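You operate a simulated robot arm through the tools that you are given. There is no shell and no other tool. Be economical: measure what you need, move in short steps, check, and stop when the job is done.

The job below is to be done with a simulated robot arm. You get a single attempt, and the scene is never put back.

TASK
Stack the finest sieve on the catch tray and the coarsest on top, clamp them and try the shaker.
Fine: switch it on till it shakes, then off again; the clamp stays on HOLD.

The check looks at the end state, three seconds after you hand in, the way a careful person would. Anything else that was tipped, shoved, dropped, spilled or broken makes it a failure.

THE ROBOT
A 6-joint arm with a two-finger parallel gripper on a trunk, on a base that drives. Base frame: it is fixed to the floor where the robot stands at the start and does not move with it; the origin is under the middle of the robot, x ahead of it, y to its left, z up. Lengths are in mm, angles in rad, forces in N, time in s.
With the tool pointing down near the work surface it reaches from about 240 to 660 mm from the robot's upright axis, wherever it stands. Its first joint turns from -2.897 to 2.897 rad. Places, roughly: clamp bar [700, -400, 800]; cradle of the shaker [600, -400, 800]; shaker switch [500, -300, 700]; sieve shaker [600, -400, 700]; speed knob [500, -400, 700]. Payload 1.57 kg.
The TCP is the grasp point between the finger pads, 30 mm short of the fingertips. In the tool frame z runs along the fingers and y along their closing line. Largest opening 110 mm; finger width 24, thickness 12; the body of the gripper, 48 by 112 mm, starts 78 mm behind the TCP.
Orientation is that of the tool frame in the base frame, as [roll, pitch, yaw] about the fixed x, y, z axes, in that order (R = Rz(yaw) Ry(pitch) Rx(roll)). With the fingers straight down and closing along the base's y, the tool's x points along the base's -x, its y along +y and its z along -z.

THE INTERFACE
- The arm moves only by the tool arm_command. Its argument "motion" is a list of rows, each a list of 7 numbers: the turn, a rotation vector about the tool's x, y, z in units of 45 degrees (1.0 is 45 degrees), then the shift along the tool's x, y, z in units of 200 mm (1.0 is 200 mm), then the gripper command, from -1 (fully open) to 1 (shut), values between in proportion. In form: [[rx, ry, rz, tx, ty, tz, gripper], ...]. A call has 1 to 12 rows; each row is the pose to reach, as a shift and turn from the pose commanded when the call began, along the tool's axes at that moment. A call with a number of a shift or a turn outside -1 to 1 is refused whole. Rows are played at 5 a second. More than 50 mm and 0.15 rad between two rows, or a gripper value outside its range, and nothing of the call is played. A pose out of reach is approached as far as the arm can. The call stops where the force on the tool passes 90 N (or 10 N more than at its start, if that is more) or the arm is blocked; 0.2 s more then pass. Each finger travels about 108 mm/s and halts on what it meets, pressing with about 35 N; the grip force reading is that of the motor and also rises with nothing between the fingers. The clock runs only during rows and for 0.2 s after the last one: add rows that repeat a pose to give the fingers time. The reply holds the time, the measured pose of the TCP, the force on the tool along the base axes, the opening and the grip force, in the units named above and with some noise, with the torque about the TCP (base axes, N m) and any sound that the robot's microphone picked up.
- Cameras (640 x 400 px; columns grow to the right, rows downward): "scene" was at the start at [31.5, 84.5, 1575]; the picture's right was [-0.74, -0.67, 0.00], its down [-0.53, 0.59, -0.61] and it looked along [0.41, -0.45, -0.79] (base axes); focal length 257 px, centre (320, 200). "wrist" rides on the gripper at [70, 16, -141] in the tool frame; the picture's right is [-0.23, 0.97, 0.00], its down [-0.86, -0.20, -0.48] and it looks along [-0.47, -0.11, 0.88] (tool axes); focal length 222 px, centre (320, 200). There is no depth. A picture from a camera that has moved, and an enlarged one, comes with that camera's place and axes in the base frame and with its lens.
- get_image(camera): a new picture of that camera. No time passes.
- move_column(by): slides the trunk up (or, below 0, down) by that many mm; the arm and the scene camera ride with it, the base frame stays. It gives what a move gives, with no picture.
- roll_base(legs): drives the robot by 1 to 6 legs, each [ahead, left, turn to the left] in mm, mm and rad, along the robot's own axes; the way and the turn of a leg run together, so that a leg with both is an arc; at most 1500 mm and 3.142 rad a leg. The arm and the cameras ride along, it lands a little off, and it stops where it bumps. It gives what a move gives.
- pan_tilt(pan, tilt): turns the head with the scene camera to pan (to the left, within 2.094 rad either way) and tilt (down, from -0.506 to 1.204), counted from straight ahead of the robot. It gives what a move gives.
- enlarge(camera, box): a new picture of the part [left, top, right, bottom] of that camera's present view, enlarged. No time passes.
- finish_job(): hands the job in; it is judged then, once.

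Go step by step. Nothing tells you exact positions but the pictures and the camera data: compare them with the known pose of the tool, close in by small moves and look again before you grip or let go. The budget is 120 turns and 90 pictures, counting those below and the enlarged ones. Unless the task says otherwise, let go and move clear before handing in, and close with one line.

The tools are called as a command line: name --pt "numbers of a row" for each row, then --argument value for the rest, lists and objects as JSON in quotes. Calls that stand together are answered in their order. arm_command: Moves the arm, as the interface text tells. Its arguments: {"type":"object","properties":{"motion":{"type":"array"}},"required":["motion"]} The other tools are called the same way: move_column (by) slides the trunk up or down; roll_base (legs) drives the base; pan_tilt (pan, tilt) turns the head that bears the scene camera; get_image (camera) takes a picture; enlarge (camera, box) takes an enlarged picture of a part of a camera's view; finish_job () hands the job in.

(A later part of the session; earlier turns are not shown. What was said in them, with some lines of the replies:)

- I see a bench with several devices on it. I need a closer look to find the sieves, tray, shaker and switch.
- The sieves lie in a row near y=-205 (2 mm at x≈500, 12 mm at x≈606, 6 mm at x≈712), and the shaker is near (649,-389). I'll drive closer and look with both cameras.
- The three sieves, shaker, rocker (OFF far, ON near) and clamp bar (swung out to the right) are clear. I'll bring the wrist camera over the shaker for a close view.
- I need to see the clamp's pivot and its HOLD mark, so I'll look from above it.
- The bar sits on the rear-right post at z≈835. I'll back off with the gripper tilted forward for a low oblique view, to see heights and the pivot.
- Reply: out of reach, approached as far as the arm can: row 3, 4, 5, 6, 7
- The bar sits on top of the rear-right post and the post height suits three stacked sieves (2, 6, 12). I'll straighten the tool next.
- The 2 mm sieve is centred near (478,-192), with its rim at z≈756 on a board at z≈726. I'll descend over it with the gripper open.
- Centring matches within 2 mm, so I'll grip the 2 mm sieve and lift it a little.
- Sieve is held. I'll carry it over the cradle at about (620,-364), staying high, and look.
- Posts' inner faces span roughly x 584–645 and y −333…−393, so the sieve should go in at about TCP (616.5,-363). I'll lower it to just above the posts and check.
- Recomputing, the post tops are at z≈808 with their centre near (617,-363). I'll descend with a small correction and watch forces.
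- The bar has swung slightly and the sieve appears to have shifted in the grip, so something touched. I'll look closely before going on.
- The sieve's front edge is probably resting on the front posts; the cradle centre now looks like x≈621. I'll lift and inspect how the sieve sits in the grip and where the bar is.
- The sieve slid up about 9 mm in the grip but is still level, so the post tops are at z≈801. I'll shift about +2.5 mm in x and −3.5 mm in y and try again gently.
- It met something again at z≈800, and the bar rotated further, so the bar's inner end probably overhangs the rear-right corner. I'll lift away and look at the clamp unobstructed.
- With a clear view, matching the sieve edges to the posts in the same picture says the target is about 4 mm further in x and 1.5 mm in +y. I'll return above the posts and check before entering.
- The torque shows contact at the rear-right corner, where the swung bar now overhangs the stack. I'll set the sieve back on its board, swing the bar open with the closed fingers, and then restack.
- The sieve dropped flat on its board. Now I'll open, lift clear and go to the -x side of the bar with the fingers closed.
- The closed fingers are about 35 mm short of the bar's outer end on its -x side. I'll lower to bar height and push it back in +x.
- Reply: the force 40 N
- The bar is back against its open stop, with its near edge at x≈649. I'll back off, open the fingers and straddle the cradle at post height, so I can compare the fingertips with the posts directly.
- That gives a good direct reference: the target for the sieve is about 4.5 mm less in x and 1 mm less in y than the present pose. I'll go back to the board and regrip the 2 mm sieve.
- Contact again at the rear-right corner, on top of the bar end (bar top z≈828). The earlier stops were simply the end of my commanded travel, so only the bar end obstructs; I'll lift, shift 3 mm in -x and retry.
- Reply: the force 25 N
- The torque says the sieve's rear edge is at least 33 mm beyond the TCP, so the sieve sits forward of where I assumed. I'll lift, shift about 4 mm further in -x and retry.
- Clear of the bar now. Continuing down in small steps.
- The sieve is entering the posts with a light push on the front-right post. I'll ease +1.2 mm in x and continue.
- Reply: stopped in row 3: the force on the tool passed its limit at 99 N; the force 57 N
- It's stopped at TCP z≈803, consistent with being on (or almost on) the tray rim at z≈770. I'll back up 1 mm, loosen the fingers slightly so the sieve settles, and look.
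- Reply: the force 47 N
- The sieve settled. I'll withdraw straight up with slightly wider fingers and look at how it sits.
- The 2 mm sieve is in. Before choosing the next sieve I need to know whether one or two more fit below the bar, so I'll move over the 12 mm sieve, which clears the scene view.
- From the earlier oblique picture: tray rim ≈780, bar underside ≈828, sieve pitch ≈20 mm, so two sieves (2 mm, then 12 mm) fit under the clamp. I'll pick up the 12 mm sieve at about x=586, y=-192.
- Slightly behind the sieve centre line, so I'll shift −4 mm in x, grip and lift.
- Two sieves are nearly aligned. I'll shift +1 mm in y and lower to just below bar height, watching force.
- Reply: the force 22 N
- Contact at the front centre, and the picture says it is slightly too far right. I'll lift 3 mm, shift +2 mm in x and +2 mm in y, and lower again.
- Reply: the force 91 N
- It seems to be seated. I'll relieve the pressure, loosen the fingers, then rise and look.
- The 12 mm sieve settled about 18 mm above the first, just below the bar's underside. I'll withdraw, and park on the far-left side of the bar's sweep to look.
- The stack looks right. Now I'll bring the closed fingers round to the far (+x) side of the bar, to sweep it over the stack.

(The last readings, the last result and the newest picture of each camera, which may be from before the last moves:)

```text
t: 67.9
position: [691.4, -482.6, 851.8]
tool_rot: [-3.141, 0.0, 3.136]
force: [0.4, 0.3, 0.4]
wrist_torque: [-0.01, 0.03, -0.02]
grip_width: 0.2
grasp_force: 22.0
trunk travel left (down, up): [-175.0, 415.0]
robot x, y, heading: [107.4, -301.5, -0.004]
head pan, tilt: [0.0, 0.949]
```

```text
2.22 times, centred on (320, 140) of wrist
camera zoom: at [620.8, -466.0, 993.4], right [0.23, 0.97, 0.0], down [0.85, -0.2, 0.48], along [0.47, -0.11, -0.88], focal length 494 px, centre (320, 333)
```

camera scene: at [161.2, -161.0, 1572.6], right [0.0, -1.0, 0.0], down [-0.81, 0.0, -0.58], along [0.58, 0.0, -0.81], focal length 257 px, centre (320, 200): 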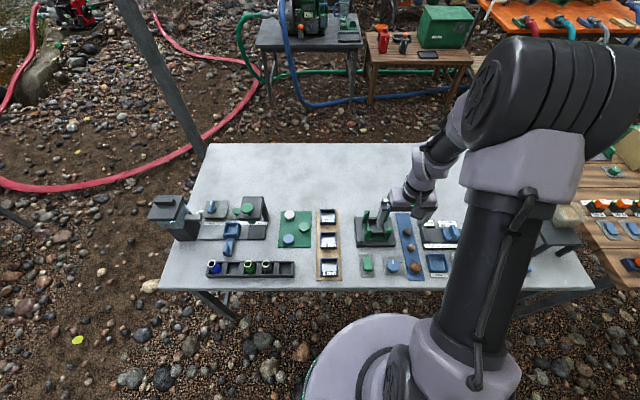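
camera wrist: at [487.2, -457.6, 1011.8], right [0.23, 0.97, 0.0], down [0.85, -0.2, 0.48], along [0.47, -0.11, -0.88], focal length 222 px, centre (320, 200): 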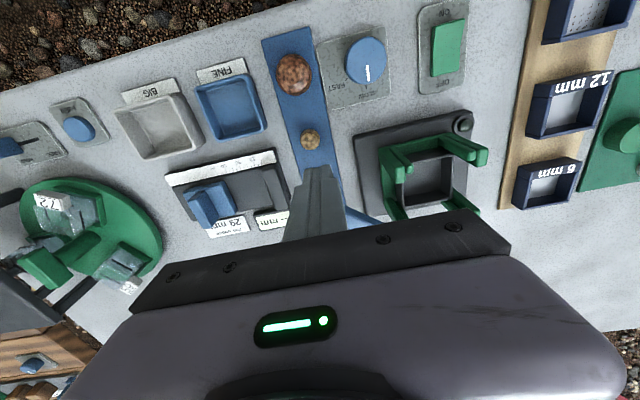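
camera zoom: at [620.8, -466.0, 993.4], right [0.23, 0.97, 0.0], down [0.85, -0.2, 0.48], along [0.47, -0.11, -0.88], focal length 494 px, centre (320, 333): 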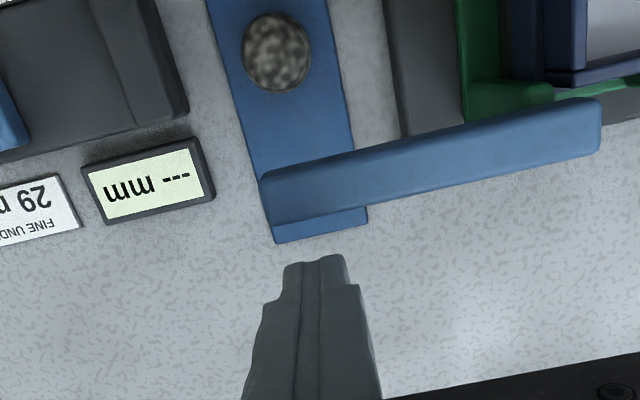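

Good position. Sweeping the bar toward -x in an arc, first to about 60°.

arm_command --pt "0 0 0 0.05 0.01 0.02 1" --pt "0 0 0 0.12 0.01 0.02 1" --pt "0 0 0 0.2 0.01 0.02 1" --pt "0 0 0 0.28 0.015 0.02 1" --pt "0 0 0 0.37 0.05 0.02 1" --pt "0 0 0 0.4625 0.118 0.02 1" --pt "0 0 0 0.4625 0.118 0.02 1"

enlarge --camera "scene" --box '[345, 190, 420, 255]'

```text
t: 69.5
position: [599.5, -456.7, 847.1]
tool_rot: [-3.14, 0.002, 3.138]
force: [0.2, 0.0, -0.1]
wrist_torque: [0.01, 0.01, -0.01]
grip_width: 0.0
grasp_force: 21.2
trunk travel left (down, up): [-175.0, 415.0]
robot x, y, heading: [106.9, -298.0, -0.002]
head pan, tilt: [0.0, 0.949]
```

```text
6.15 times, centred on (382, 222) of scene
camera zoom: at [161.3, -160.9, 1572.5], right [0.0, -1.0, 0.0], down [-0.81, 0.0, -0.58], along [0.58, 0.0, -0.81], focal length 1580 px, centre (-65, 62)
```

zoom: 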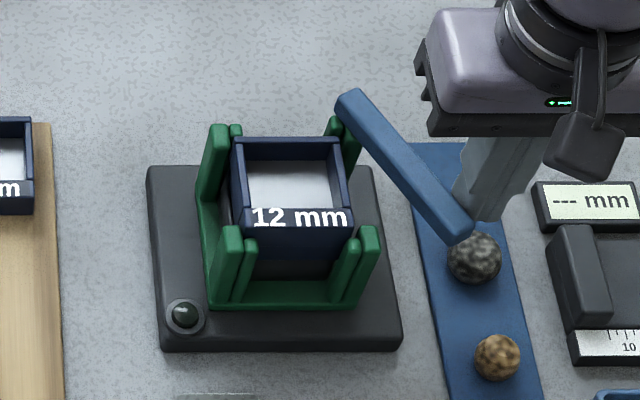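

arm_command --pt "0 0 0 0.06 0.085 0 1" --pt "0 0 0 0.11 0.175 0 1" --pt "0 0 0 0.13 0.235 -0.01 1" --pt "0 0 0 0.135 0.285 -0.015 1" --pt "0 0 0 0.135 0.285 -0.015 1"

enlarge --camera "scene" --box '[345, 190, 420, 255]'

```text
t: 70.7
position: [571.3, -400.9, 850.7]
tool_rot: [-3.142, 0.001, 3.138]
force: [0.0, -0.4, 0.0]
wrist_torque: [0.01, -0.02, -0.01]
grip_width: 0.0
grasp_force: 21.5
trunk travel left (down, up): [-175.0, 415.0]
robot x, y, heading: [107.5, -302.0, -0.0]
head pan, tilt: [0.0, 0.949]
```

```text
6.15 times, centred on (382, 222) of scene
camera zoom: at [161.2, -160.9, 1572.5], right [0.0, -1.0, 0.0], down [-0.81, 0.0, -0.58], along [0.58, 0.0, -0.81], focal length 1580 px, centre (-65, 62)
```

zoom: 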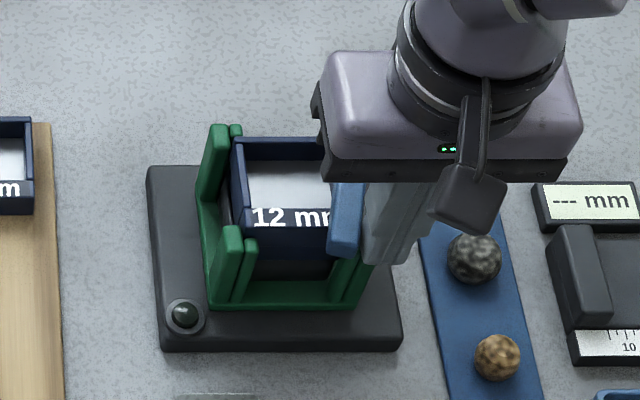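

The bar passes freely over the stack's edge. Continuing the sweep in smaller steps.

arm_command --pt "0 0 0 -0.005 0.05 0 1" --pt "0 0 0 -0.015 0.1 0 1" --pt "0 0 0 -0.03 0.15 0 1" --pt "0 0 0 -0.045 0.2 0 1" --pt "0 0 0 -0.045 0.2 0 1"

enlarge --camera "scene" --box '[345, 190, 420, 255]'

```text
t: 71.9
position: [580.2, -362.1, 851.3]
tool_rot: [3.141, 0.002, 3.138]
force: [0.1, -0.1, 0.8]
wrist_torque: [0.0, 0.01, 0.02]
grip_width: 0.0
grasp_force: 20.8
trunk travel left (down, up): [-175.0, 415.0]
robot x, y, heading: [105.2, -298.0, -0.002]
head pan, tilt: [0.0, 0.949]
```

```text
6.15 times, centred on (382, 222) of scene
camera zoom: at [161.2, -160.9, 1572.6], right [0.0, -1.0, 0.0], down [-0.81, 0.0, -0.58], along [0.58, 0.0, -0.81], focal length 1580 px, centre (-65, 62)
```

zoom: 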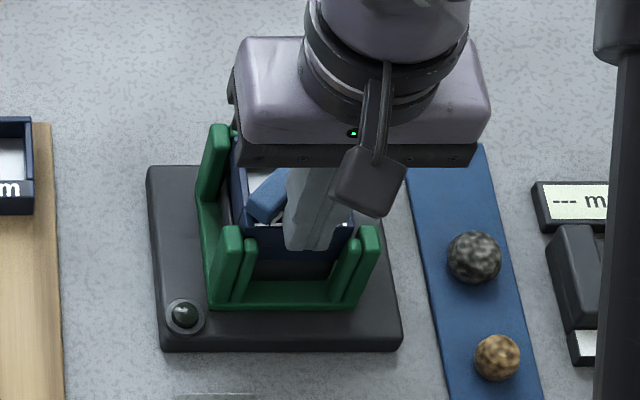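

arm_command --pt "0 0 0 -0.01 0.02 0 1" --pt "0 0 0 -0.02 0.04 0 1" --pt "0 0 0 -0.02 0.04 0 1"

```text
t: 72.7
position: [582.8, -354.5, 849.6]
tool_rot: [-3.141, 0.001, 3.138]
force: [-12.4, -11.5, 1.1]
wrist_torque: [-0.28, 0.25, 0.01]
grip_width: 0.0
grasp_force: 21.3
trunk travel left (down, up): [-175.0, 415.0]
robot x, y, heading: [108.0, -299.9, -0.003]
head pan, tilt: [0.0, 0.949]
```

The bar has met its end stop diagonally across the stack (force normal to the bar). I'll back off, rise, and check it stays.

arm_command --pt "0 0 0 0.05 -0.05 0 1" --pt "0 0 0 0.1 -0.08 -0.05 1" --pt "0 0 0 0.15 -0.08 -0.25 1" --pt "0 0 0 0.3 -0.08 -0.4 1" --pt "0 0 0 0.4 0.1 -0.4 1" --pt "0 0 0 0.4 0.2 -0.4 1" --pt "0 0 0 0.4 0.2 -0.4 1"

get_image --camera "wrist"

enlarge --camera "scene" --box '[345, 200, 420, 280]'

```text
t: 74.3
position: [504.2, -310.5, 931.1]
tool_rot: [3.141, 0.003, 3.138]
force: [0.6, -0.1, -0.4]
wrist_torque: [0.02, 0.0, 0.0]
grip_width: 0.0
grasp_force: 21.4
trunk travel left (down, up): [-175.0, 415.0]
robot x, y, heading: [107.2, -300.7, -0.004]
head pan, tilt: [0.0, 0.949]
```

```text
13 pictures are left
camera wrist: at [434.3, -294.3, 1073.5], right [0.23, 0.97, 0.0], down [0.85, -0.2, 0.48], along [0.47, -0.11, -0.88], focal length 222 px, centre (320, 200)
```

wrist: 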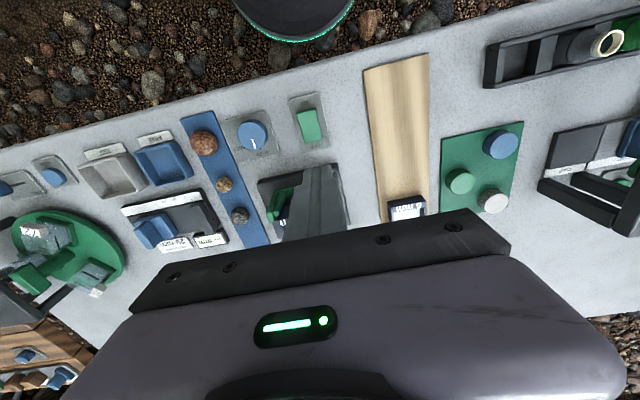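

```text
5.00 times, centred on (382, 240) of scene
camera zoom: at [161.2, -161.0, 1572.6], right [0.0, -1.0, 0.0], down [-0.81, 0.0, -0.58], along [0.58, 0.0, -0.81], focal length 1284 px, centre (8, 0)
```

zoom: 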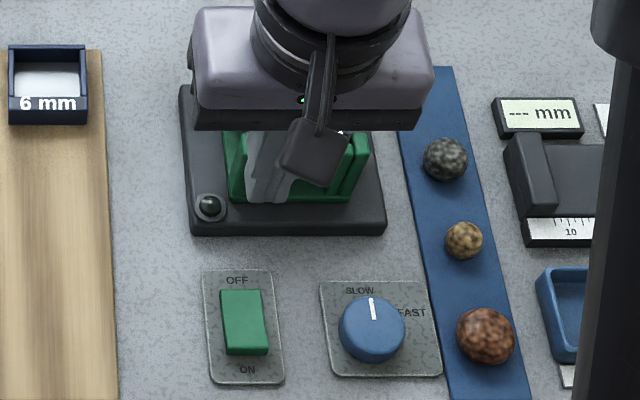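

The shaker is clamped. Next is the rocker: its centre is near (493,-323), with the ON end toward the robot. I'll bring the closed fingertips above the ON end.

arm_command --pt "0 0 0 0.13 -0.0625 0.1 1" --pt "0 0 0 0.13 -0.0625 0.3 1" --pt "0 0 0 0.13 -0.0625 0.5 1" --pt "0 0 0 0.13 -0.0625 0.65 1" --pt "0 0 0 0.13 -0.0625 0.73 1" --pt "0 0 0 0.13 -0.0625 0.73 1"

enlarge --camera "scene" --box '[345, 200, 420, 280]'

```text
t: 75.7
position: [480.4, -324.5, 782.8]
tool_rot: [3.141, 0.002, 3.138]
force: [-0.3, -0.6, -0.2]
wrist_torque: [-0.01, -0.01, 0.0]
grip_width: 0.0
grasp_force: 21.5
trunk travel left (down, up): [-175.0, 415.0]
robot x, y, heading: [107.6, -296.6, -0.005]
head pan, tilt: [0.0, 0.949]
```

```text
5.00 times, centred on (382, 240) of scene
camera zoom: at [161.2, -160.9, 1572.6], right [0.0, -1.0, 0.0], down [-0.81, 0.0, -0.58], along [0.58, 0.0, -0.81], focal length 1284 px, centre (8, 0)
```

zoom: 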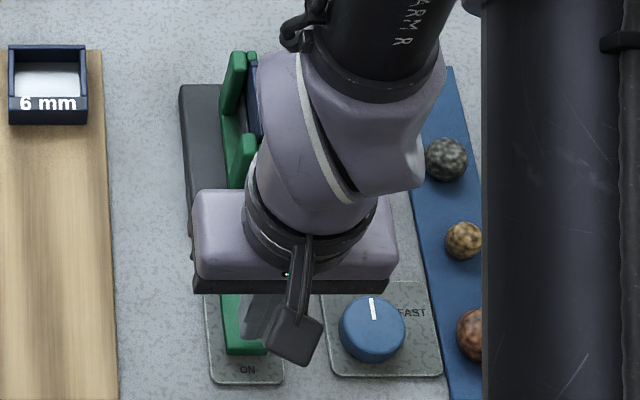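

arm_command --pt "0 0 0 0 0.01 0.03 1" --pt "0 0 0 0 0.01 0.05 1" --pt "0 0 0 0 0.01 0.05 1"

```text
t: 76.5
position: [480.2, -322.9, 773.5]
tool_rot: [3.14, 0.002, 3.138]
force: [-0.2, 0.1, -0.1]
wrist_torque: [0.0, 0.01, 0.02]
grip_width: 0.0
grasp_force: 21.0
trunk travel left (down, up): [-175.0, 415.0]
robot x, y, heading: [109.7, -300.6, -0.001]
head pan, tilt: [0.0, 0.949]
```

arm_command --pt "0 0 0 0 0 0.01 1" --pt "0 0 0 0 0 0.02 1" --pt "0 0 0 0 0 0.03 1" --pt "0 0 0 0 0 0.03 1"

```text
t: 77.5
position: [479.8, -323.2, 768.8]
tool_rot: [-3.141, 0.003, 3.138]
force: [-1.5, -0.1, 0.8]
wrist_torque: [0.01, 0.07, -0.01]
grip_width: 0.1
grasp_force: 20.9
trunk travel left (down, up): [-175.0, 415.0]
robot x, y, heading: [110.0, -299.2, -0.002]
head pan, tilt: [0.0, 0.949]
```

arm_command --pt "0 0 0 0 0 0.01 1" --pt "0 0 0 0 0 0.02 1" --pt "0 0 0 0 0 0.02 1"

```text
t: 78.3
position: [478.7, -323.3, 765.6]
tool_rot: [3.142, 0.005, 3.139]
force: [-4.8, -3.6, 45.6]
wrist_torque: [-0.16, -0.43, 0.14]
grip_width: 0.0
grasp_force: 21.4
trunk travel left (down, up): [-175.0, 415.0]
robot x, y, heading: [108.1, -301.1, -0.002]
head pan, tilt: [0.0, 0.949]
```

Firm contact; the rocker may have flipped. I'll rise and listen for the shaker for a moment.

arm_command --pt "0 0 0 0 0 -0.03 1" --pt "0 0 0 0 0 -0.1 1" --pt "0 0 0 0 0 -0.1 1" --pt "0 0 0 0 0 -0.1 1" --pt "0 0 0 0 0 -0.1 1" --pt "0 0 0 0 0 -0.1 1"

enlarge --camera "scene" --box '[345, 200, 420, 280]'

```text
t: 79.7
position: [480.0, -322.1, 784.6]
tool_rot: [-3.141, 0.002, 3.138]
force: [-1.1, 0.8, 0.5]
wrist_torque: [-0.03, 0.0, 0.02]
grip_width: 0.0
grasp_force: 21.2
trunk travel left (down, up): [-175.0, 415.0]
robot x, y, heading: [107.3, -297.9, -0.002]
head pan, tilt: [0.0, 0.949]
```

```text
5.00 times, centred on (382, 240) of scene
camera zoom: at [161.3, -160.9, 1572.5], right [0.0, -1.0, 0.0], down [-0.81, 0.0, -0.58], along [0.58, 0.0, -0.81], focal length 1284 px, centre (8, 0)
```

zoom: 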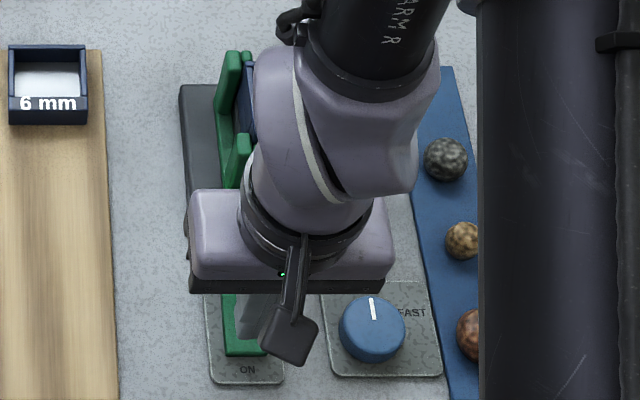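

arm_command --pt "0 0 0 0 0.05 -0.2 1" --pt "0 0 0 0 0.25 -0.35 1" --pt "0 0 0 0 0.45 -0.4 1" --pt "0 0 0 0 0.6 -0.4 1" --pt "0 0 0 0 0.6 -0.4 1"

enlarge --camera "scene" --box '[345, 200, 420, 280]'

```text
t: 80.9
position: [481.7, -204.0, 864.9]
tool_rot: [3.141, 0.003, 3.138]
force: [-0.3, -0.9, -0.5]
wrist_torque: [0.02, 0.01, 0.0]
grip_width: 0.2
grasp_force: 21.0
trunk travel left (down, up): [-175.0, 415.0]
robot x, y, heading: [108.8, -298.1, 0.0]
head pan, tilt: [0.0, 0.949]
```

```text
5.00 times, centred on (382, 240) of scene
camera zoom: at [161.2, -161.0, 1572.5], right [0.0, -1.0, 0.0], down [-0.81, 0.0, -0.58], along [0.58, 0.0, -0.81], focal length 1284 px, centre (8, 0)
```

zoom: 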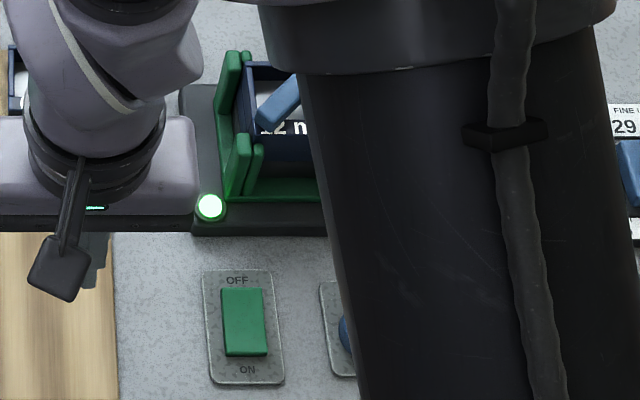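

The lamp is lit, so the switch took. I'll compare two moments to confirm that the shaker really moves.

enlarge --camera "scene" --box '[375, 200, 410, 245]'

arm_command --pt "0 0 0 0 0 -0.02 1"

enlarge --camera "scene" --box '[375, 200, 410, 245]'

```text
8.89 times, centred on (392, 222) of scene
camera zoom: at [161.2, -161.0, 1572.5], right [0.0, -1.0, 0.0], down [-0.81, 0.0, -0.58], along [0.58, 0.0, -0.81], focal length 2282 px, centre (-324, 0)
```

zoom: 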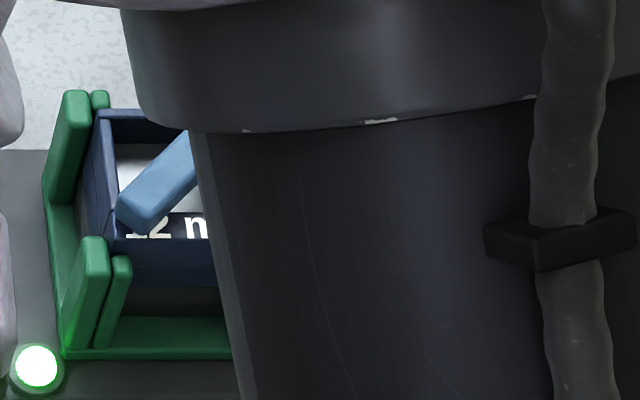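

```text
t: 81.3
position: [481.6, -203.0, 868.9]
tool_rot: [3.141, 0.002, 3.138]
force: [-0.9, -0.8, -0.6]
wrist_torque: [0.01, 0.0, 0.0]
grip_width: 0.0
grasp_force: 21.5
trunk travel left (down, up): [-175.0, 415.0]
robot x, y, heading: [108.7, -301.1, -0.001]
head pan, tilt: [0.0, 0.949]
```

```text
8.89 times, centred on (392, 222) of scene
camera zoom: at [161.2, -160.8, 1572.6], right [0.0, -1.0, 0.0], down [-0.81, 0.0, -0.58], along [0.58, 0.0, -0.81], focal length 2282 px, centre (-324, 0)
```

zoom: 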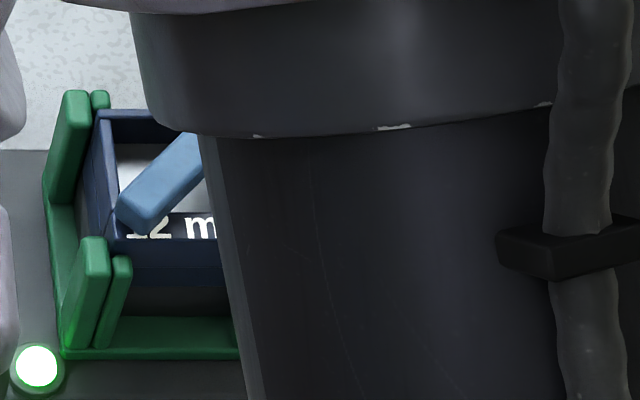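

Powered but seemingly not moving yet, and no sound. I'll wait a bit longer and listen.

arm_command --pt "0 0 0 0 0 0 1" --pt "0 0 0 0 0 0 1" --pt "0 0 0 0 0 0 1" --pt "0 0 0 0 0 0 1" --pt "0 0 0 0 0 0 1" --pt "0 0 0 0 0 0 1" --pt "0 0 0 0 0 0 1" --pt "0 0 0 0 0 0 1" --pt "0 0 0 0 0 0 1" --pt "0 0 0 0 0 0 1" --pt "0 0 0 0 0 0 1" --pt "0 0 0 0 0 0 1"

enlarge --camera "scene" --box '[375, 200, 410, 245]'

```text
t: 83.9
position: [481.7, -204.0, 868.7]
tool_rot: [3.141, 0.003, 3.14]
force: [0.1, 0.1, -0.7]
wrist_torque: [0.01, 0.02, 0.04]
grip_width: 0.0
grasp_force: 21.2
trunk travel left (down, up): [-175.0, 415.0]
robot x, y, heading: [107.8, -298.2, -0.001]
head pan, tilt: [0.0, 0.949]
```

```text
8.89 times, centred on (392, 222) of scene
camera zoom: at [161.2, -160.9, 1572.6], right [0.0, -1.0, 0.0], down [-0.81, 0.0, -0.58], along [0.58, 0.0, -0.81], focal length 2282 px, centre (-324, 0)
```

zoom: 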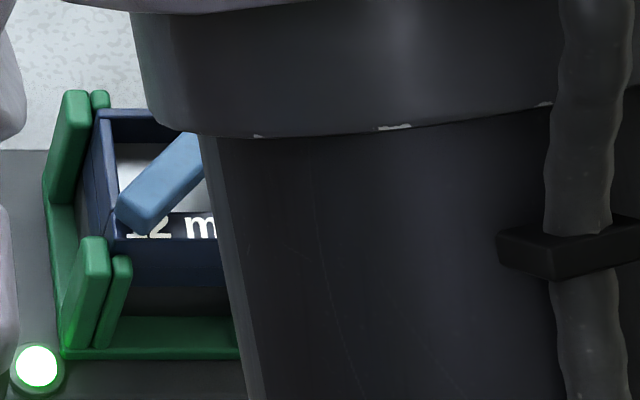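

Pictures at multiples of 0.2 s could be aliasing a vibration, so I'll take one at a different phase via a tiny head move.

pan_tilt --pan 0.003 --tilt 0.949

enlarge --camera "scene" --box '[375, 200, 410, 245]'

```text
t: 84.5
position: [480.8, -203.8, 867.7]
tool_rot: [3.141, 0.002, 3.139]
force: [-0.6, -1.3, 1.0]
wrist_torque: [-0.02, 0.01, 0.0]
grip_width: 0.0
grasp_force: 21.4
trunk travel left (down, up): [-175.0, 415.0]
robot x, y, heading: [110.2, -300.0, -0.006]
head pan, tilt: [0.003, 0.949]
```

```text
8.89 times, centred on (392, 222) of scene
camera zoom: at [161.2, -160.6, 1572.6], right [0.0, -1.0, 0.0], down [-0.81, 0.0, -0.58], along [0.58, 0.0, -0.81], focal length 2282 px, centre (-324, 0)
```

zoom: 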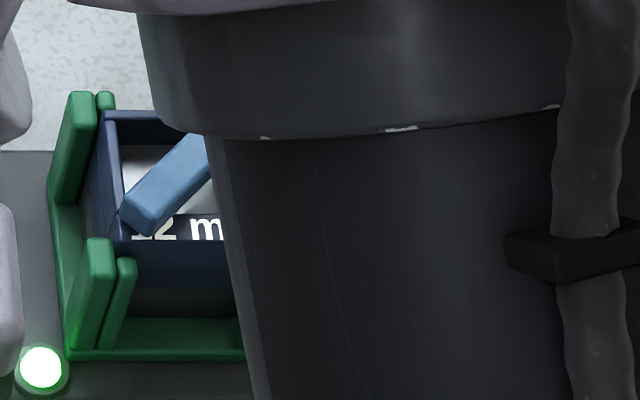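

move_column --by 3

```text
t: 85.0
position: [481.0, -204.0, 871.2]
tool_rot: [3.14, 0.002, 3.138]
force: [-0.1, -0.6, -0.6]
wrist_torque: [-0.02, 0.02, 0.01]
grip_width: 0.1
grasp_force: 21.2
trunk travel left (down, up): [-178.0, 412.0]
robot x, y, heading: [104.0, -296.4, -0.003]
head pan, tilt: [0.003, 0.949]
```

The time is now at an odd phase (85.0), so I'll take one comparison picture.

enlarge --camera "scene" --box '[375, 200, 410, 245]'

```text
8.89 times, centred on (392, 222) of scene
camera zoom: at [161.3, -160.6, 1575.6], right [0.0, -1.0, 0.0], down [-0.81, 0.0, -0.58], along [0.58, 0.0, -0.81], focal length 2282 px, centre (-324, 0)
```

zoom: 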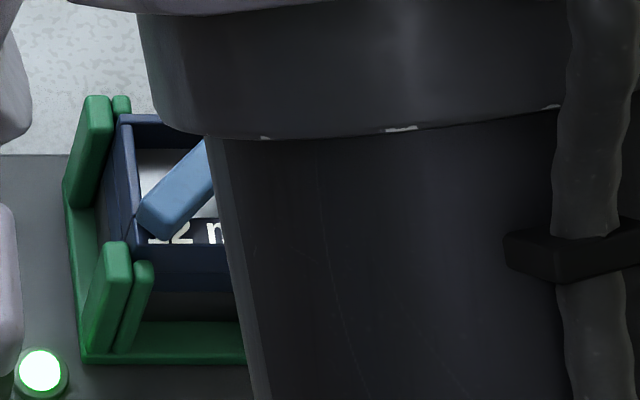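

It is shaking: the cradle has moved about 7 mm relative to the lamp. Now I'll go to the OFF end of the rocker.

arm_command --pt "0 0 0 -0.05 -0.2 0 1" --pt "0 0 0 -0.1 -0.4 0 1" --pt "0 0 0 -0.13 -0.5975 0.05 1" --pt "0 0 0 -0.13 -0.5975 0.25 1" --pt "0 0 0 -0.13 -0.5975 0.4 1" --pt "0 0 0 -0.13 -0.5975 0.48 1" --pt "0 0 0 -0.13 -0.5975 0.48 1"

arm_command --pt "0 0 0 0 0 0.015 1" --pt "0 0 0 0 0 0.03 1" --pt "0 0 0 0 0 0.03 1"

```text
t: 86.6
position: [506.3, -323.4, 775.1]
tool_rot: [-3.141, 0.002, 3.138]
force: [0.3, 0.4, 0.5]
wrist_torque: [0.0, 0.0, 0.01]
grip_width: 0.0
grasp_force: 21.7
trunk travel left (down, up): [-178.0, 412.0]
robot x, y, heading: [104.7, -302.6, -0.004]
head pan, tilt: [0.003, 0.949]
```

```text
t: 87.4
position: [506.5, -322.8, 770.1]
tool_rot: [-3.141, 0.001, 3.139]
force: [-0.3, 0.6, 0.6]
wrist_torque: [0.03, 0.02, 0.0]
grip_width: 0.0
grasp_force: 21.3
trunk travel left (down, up): [-178.0, 412.0]
robot x, y, heading: [104.5, -299.2, -0.003]
head pan, tilt: [0.003, 0.949]
```

arm_command --pt "0 0 0 0 0 0.01 1" --pt "0 0 0 0 0 0.02 1" --pt "0 0 0 0 0 0.02 1"

```text
t: 88.2
position: [507.0, -323.1, 765.7]
tool_rot: [-3.142, 0.004, 3.139]
force: [0.7, -0.1, 3.8]
wrist_torque: [-0.01, 0.01, 0.02]
grip_width: 0.1
grasp_force: 21.0
trunk travel left (down, up): [-178.0, 412.0]
robot x, y, heading: [106.8, -299.7, -0.006]
head pan, tilt: [0.003, 0.949]
```

arm_command --pt "0 0 0 0 0 0.007 1" --pt "0 0 0 0 0 0.012 1" --pt "0 0 0 0 0 0.012 1"

```text
t: 89.0
position: [506.1, -323.9, 764.3]
tool_rot: [-3.141, 0.011, 3.139]
force: [0.7, -4.7, 78.9]
wrist_torque: [-0.12, 0.92, 0.18]
grip_width: 0.1
grasp_force: 20.7
trunk travel left (down, up): [-178.0, 412.0]
robot x, y, heading: [101.6, -299.7, -0.002]
head pan, tilt: [0.003, 0.949]
```

Firm contact at the near edge indicates the rocker has flipped. I'll rise, move clear and check the lamp.

arm_command --pt "0 0 0 0 0 -0.05 1" --pt "0 0 0 0 0 -0.2 1" --pt "0 0 0 0.05 0.1 -0.4 1" --pt "0 0 0 0.15 0.3 -0.5 1" --pt "0 0 0 0.3 0.5 -0.5 1" --pt "0 0 0 0.4 0.7 -0.5 1" --pt "0 0 0 0.5 0.85 -0.5 1" --pt "0 0 0 0.5 0.85 -0.5 1"

enlarge --camera "scene" --box '[345, 200, 420, 280]'

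```text
t: 90.8
position: [404.0, -153.3, 861.8]
tool_rot: [3.141, 0.0, 3.137]
force: [0.0, 0.5, -1.1]
wrist_torque: [-0.03, 0.0, 0.01]
grip_width: 0.0
grasp_force: 21.6
trunk travel left (down, up): [-178.0, 412.0]
robot x, y, heading: [105.8, -299.9, -0.003]
head pan, tilt: [0.003, 0.949]
```

```text
5.00 times, centred on (382, 240) of scene
camera zoom: at [161.3, -160.8, 1575.5], right [0.0, -1.0, 0.0], down [-0.81, 0.0, -0.58], along [0.58, 0.0, -0.81], focal length 1284 px, centre (8, 0)
```

zoom: 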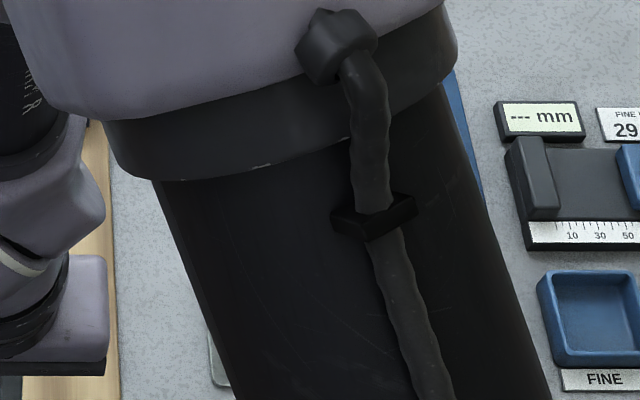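

arm_command --pt "0 0 0 -0.1 -0.05 -0.15 1" --pt "0 0 0 -0.3 -0.15 -0.22 1" --pt "0 0 0 -0.5 -0.25 -0.22 1" --pt "0 0 0 -0.7 -0.38 -0.22 1" --pt "0 0 0 -0.79 -0.43 -0.22 1" --pt "0 0 0 -0.79 -0.43 -0.22 1"

enlarge --camera "scene" --box '[345, 200, 420, 280]'

```text
t: 92.2
position: [566.0, -239.7, 907.1]
tool_rot: [3.14, 0.002, 3.14]
force: [-0.3, 0.1, -0.5]
wrist_torque: [-0.01, 0.01, 0.02]
grip_width: 0.0
grasp_force: 21.0
trunk travel left (down, up): [-178.0, 412.0]
robot x, y, heading: [104.1, -300.3, -0.007]
head pan, tilt: [0.003, 0.949]
```

```text
5.00 times, centred on (382, 240) of scene
camera zoom: at [161.2, -160.6, 1575.6], right [0.0, -1.0, 0.0], down [-0.81, 0.0, -0.58], along [0.58, 0.0, -0.81], focal length 1284 px, centre (8, 0)
```

zoom: 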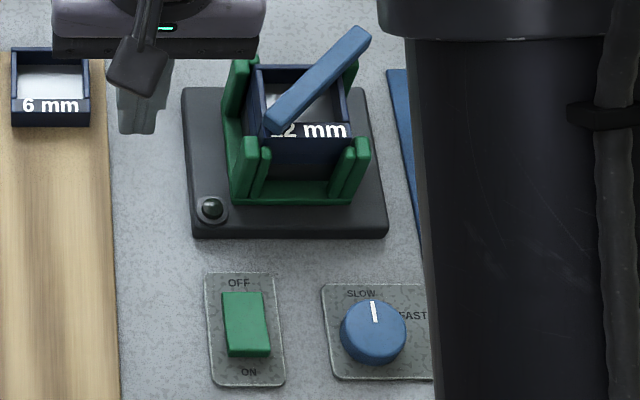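

The lamp is off, the bar lies diagonally across the stack at its stop, and both sieves are seated (2 mm below, 12 mm on top). The arm is clear, so I'm handing in.

finish_job

```text
The job is handed in.
```

I stacked the 2 mm sieve on the catch tray with the 12 mm on top and swung the clamp to its end stop; I never saw a HOLD mark. I ran the shaker until it shook, then switched it off, and left the 6 mm sieve on its board because a third did not look like it would fit under the bar.
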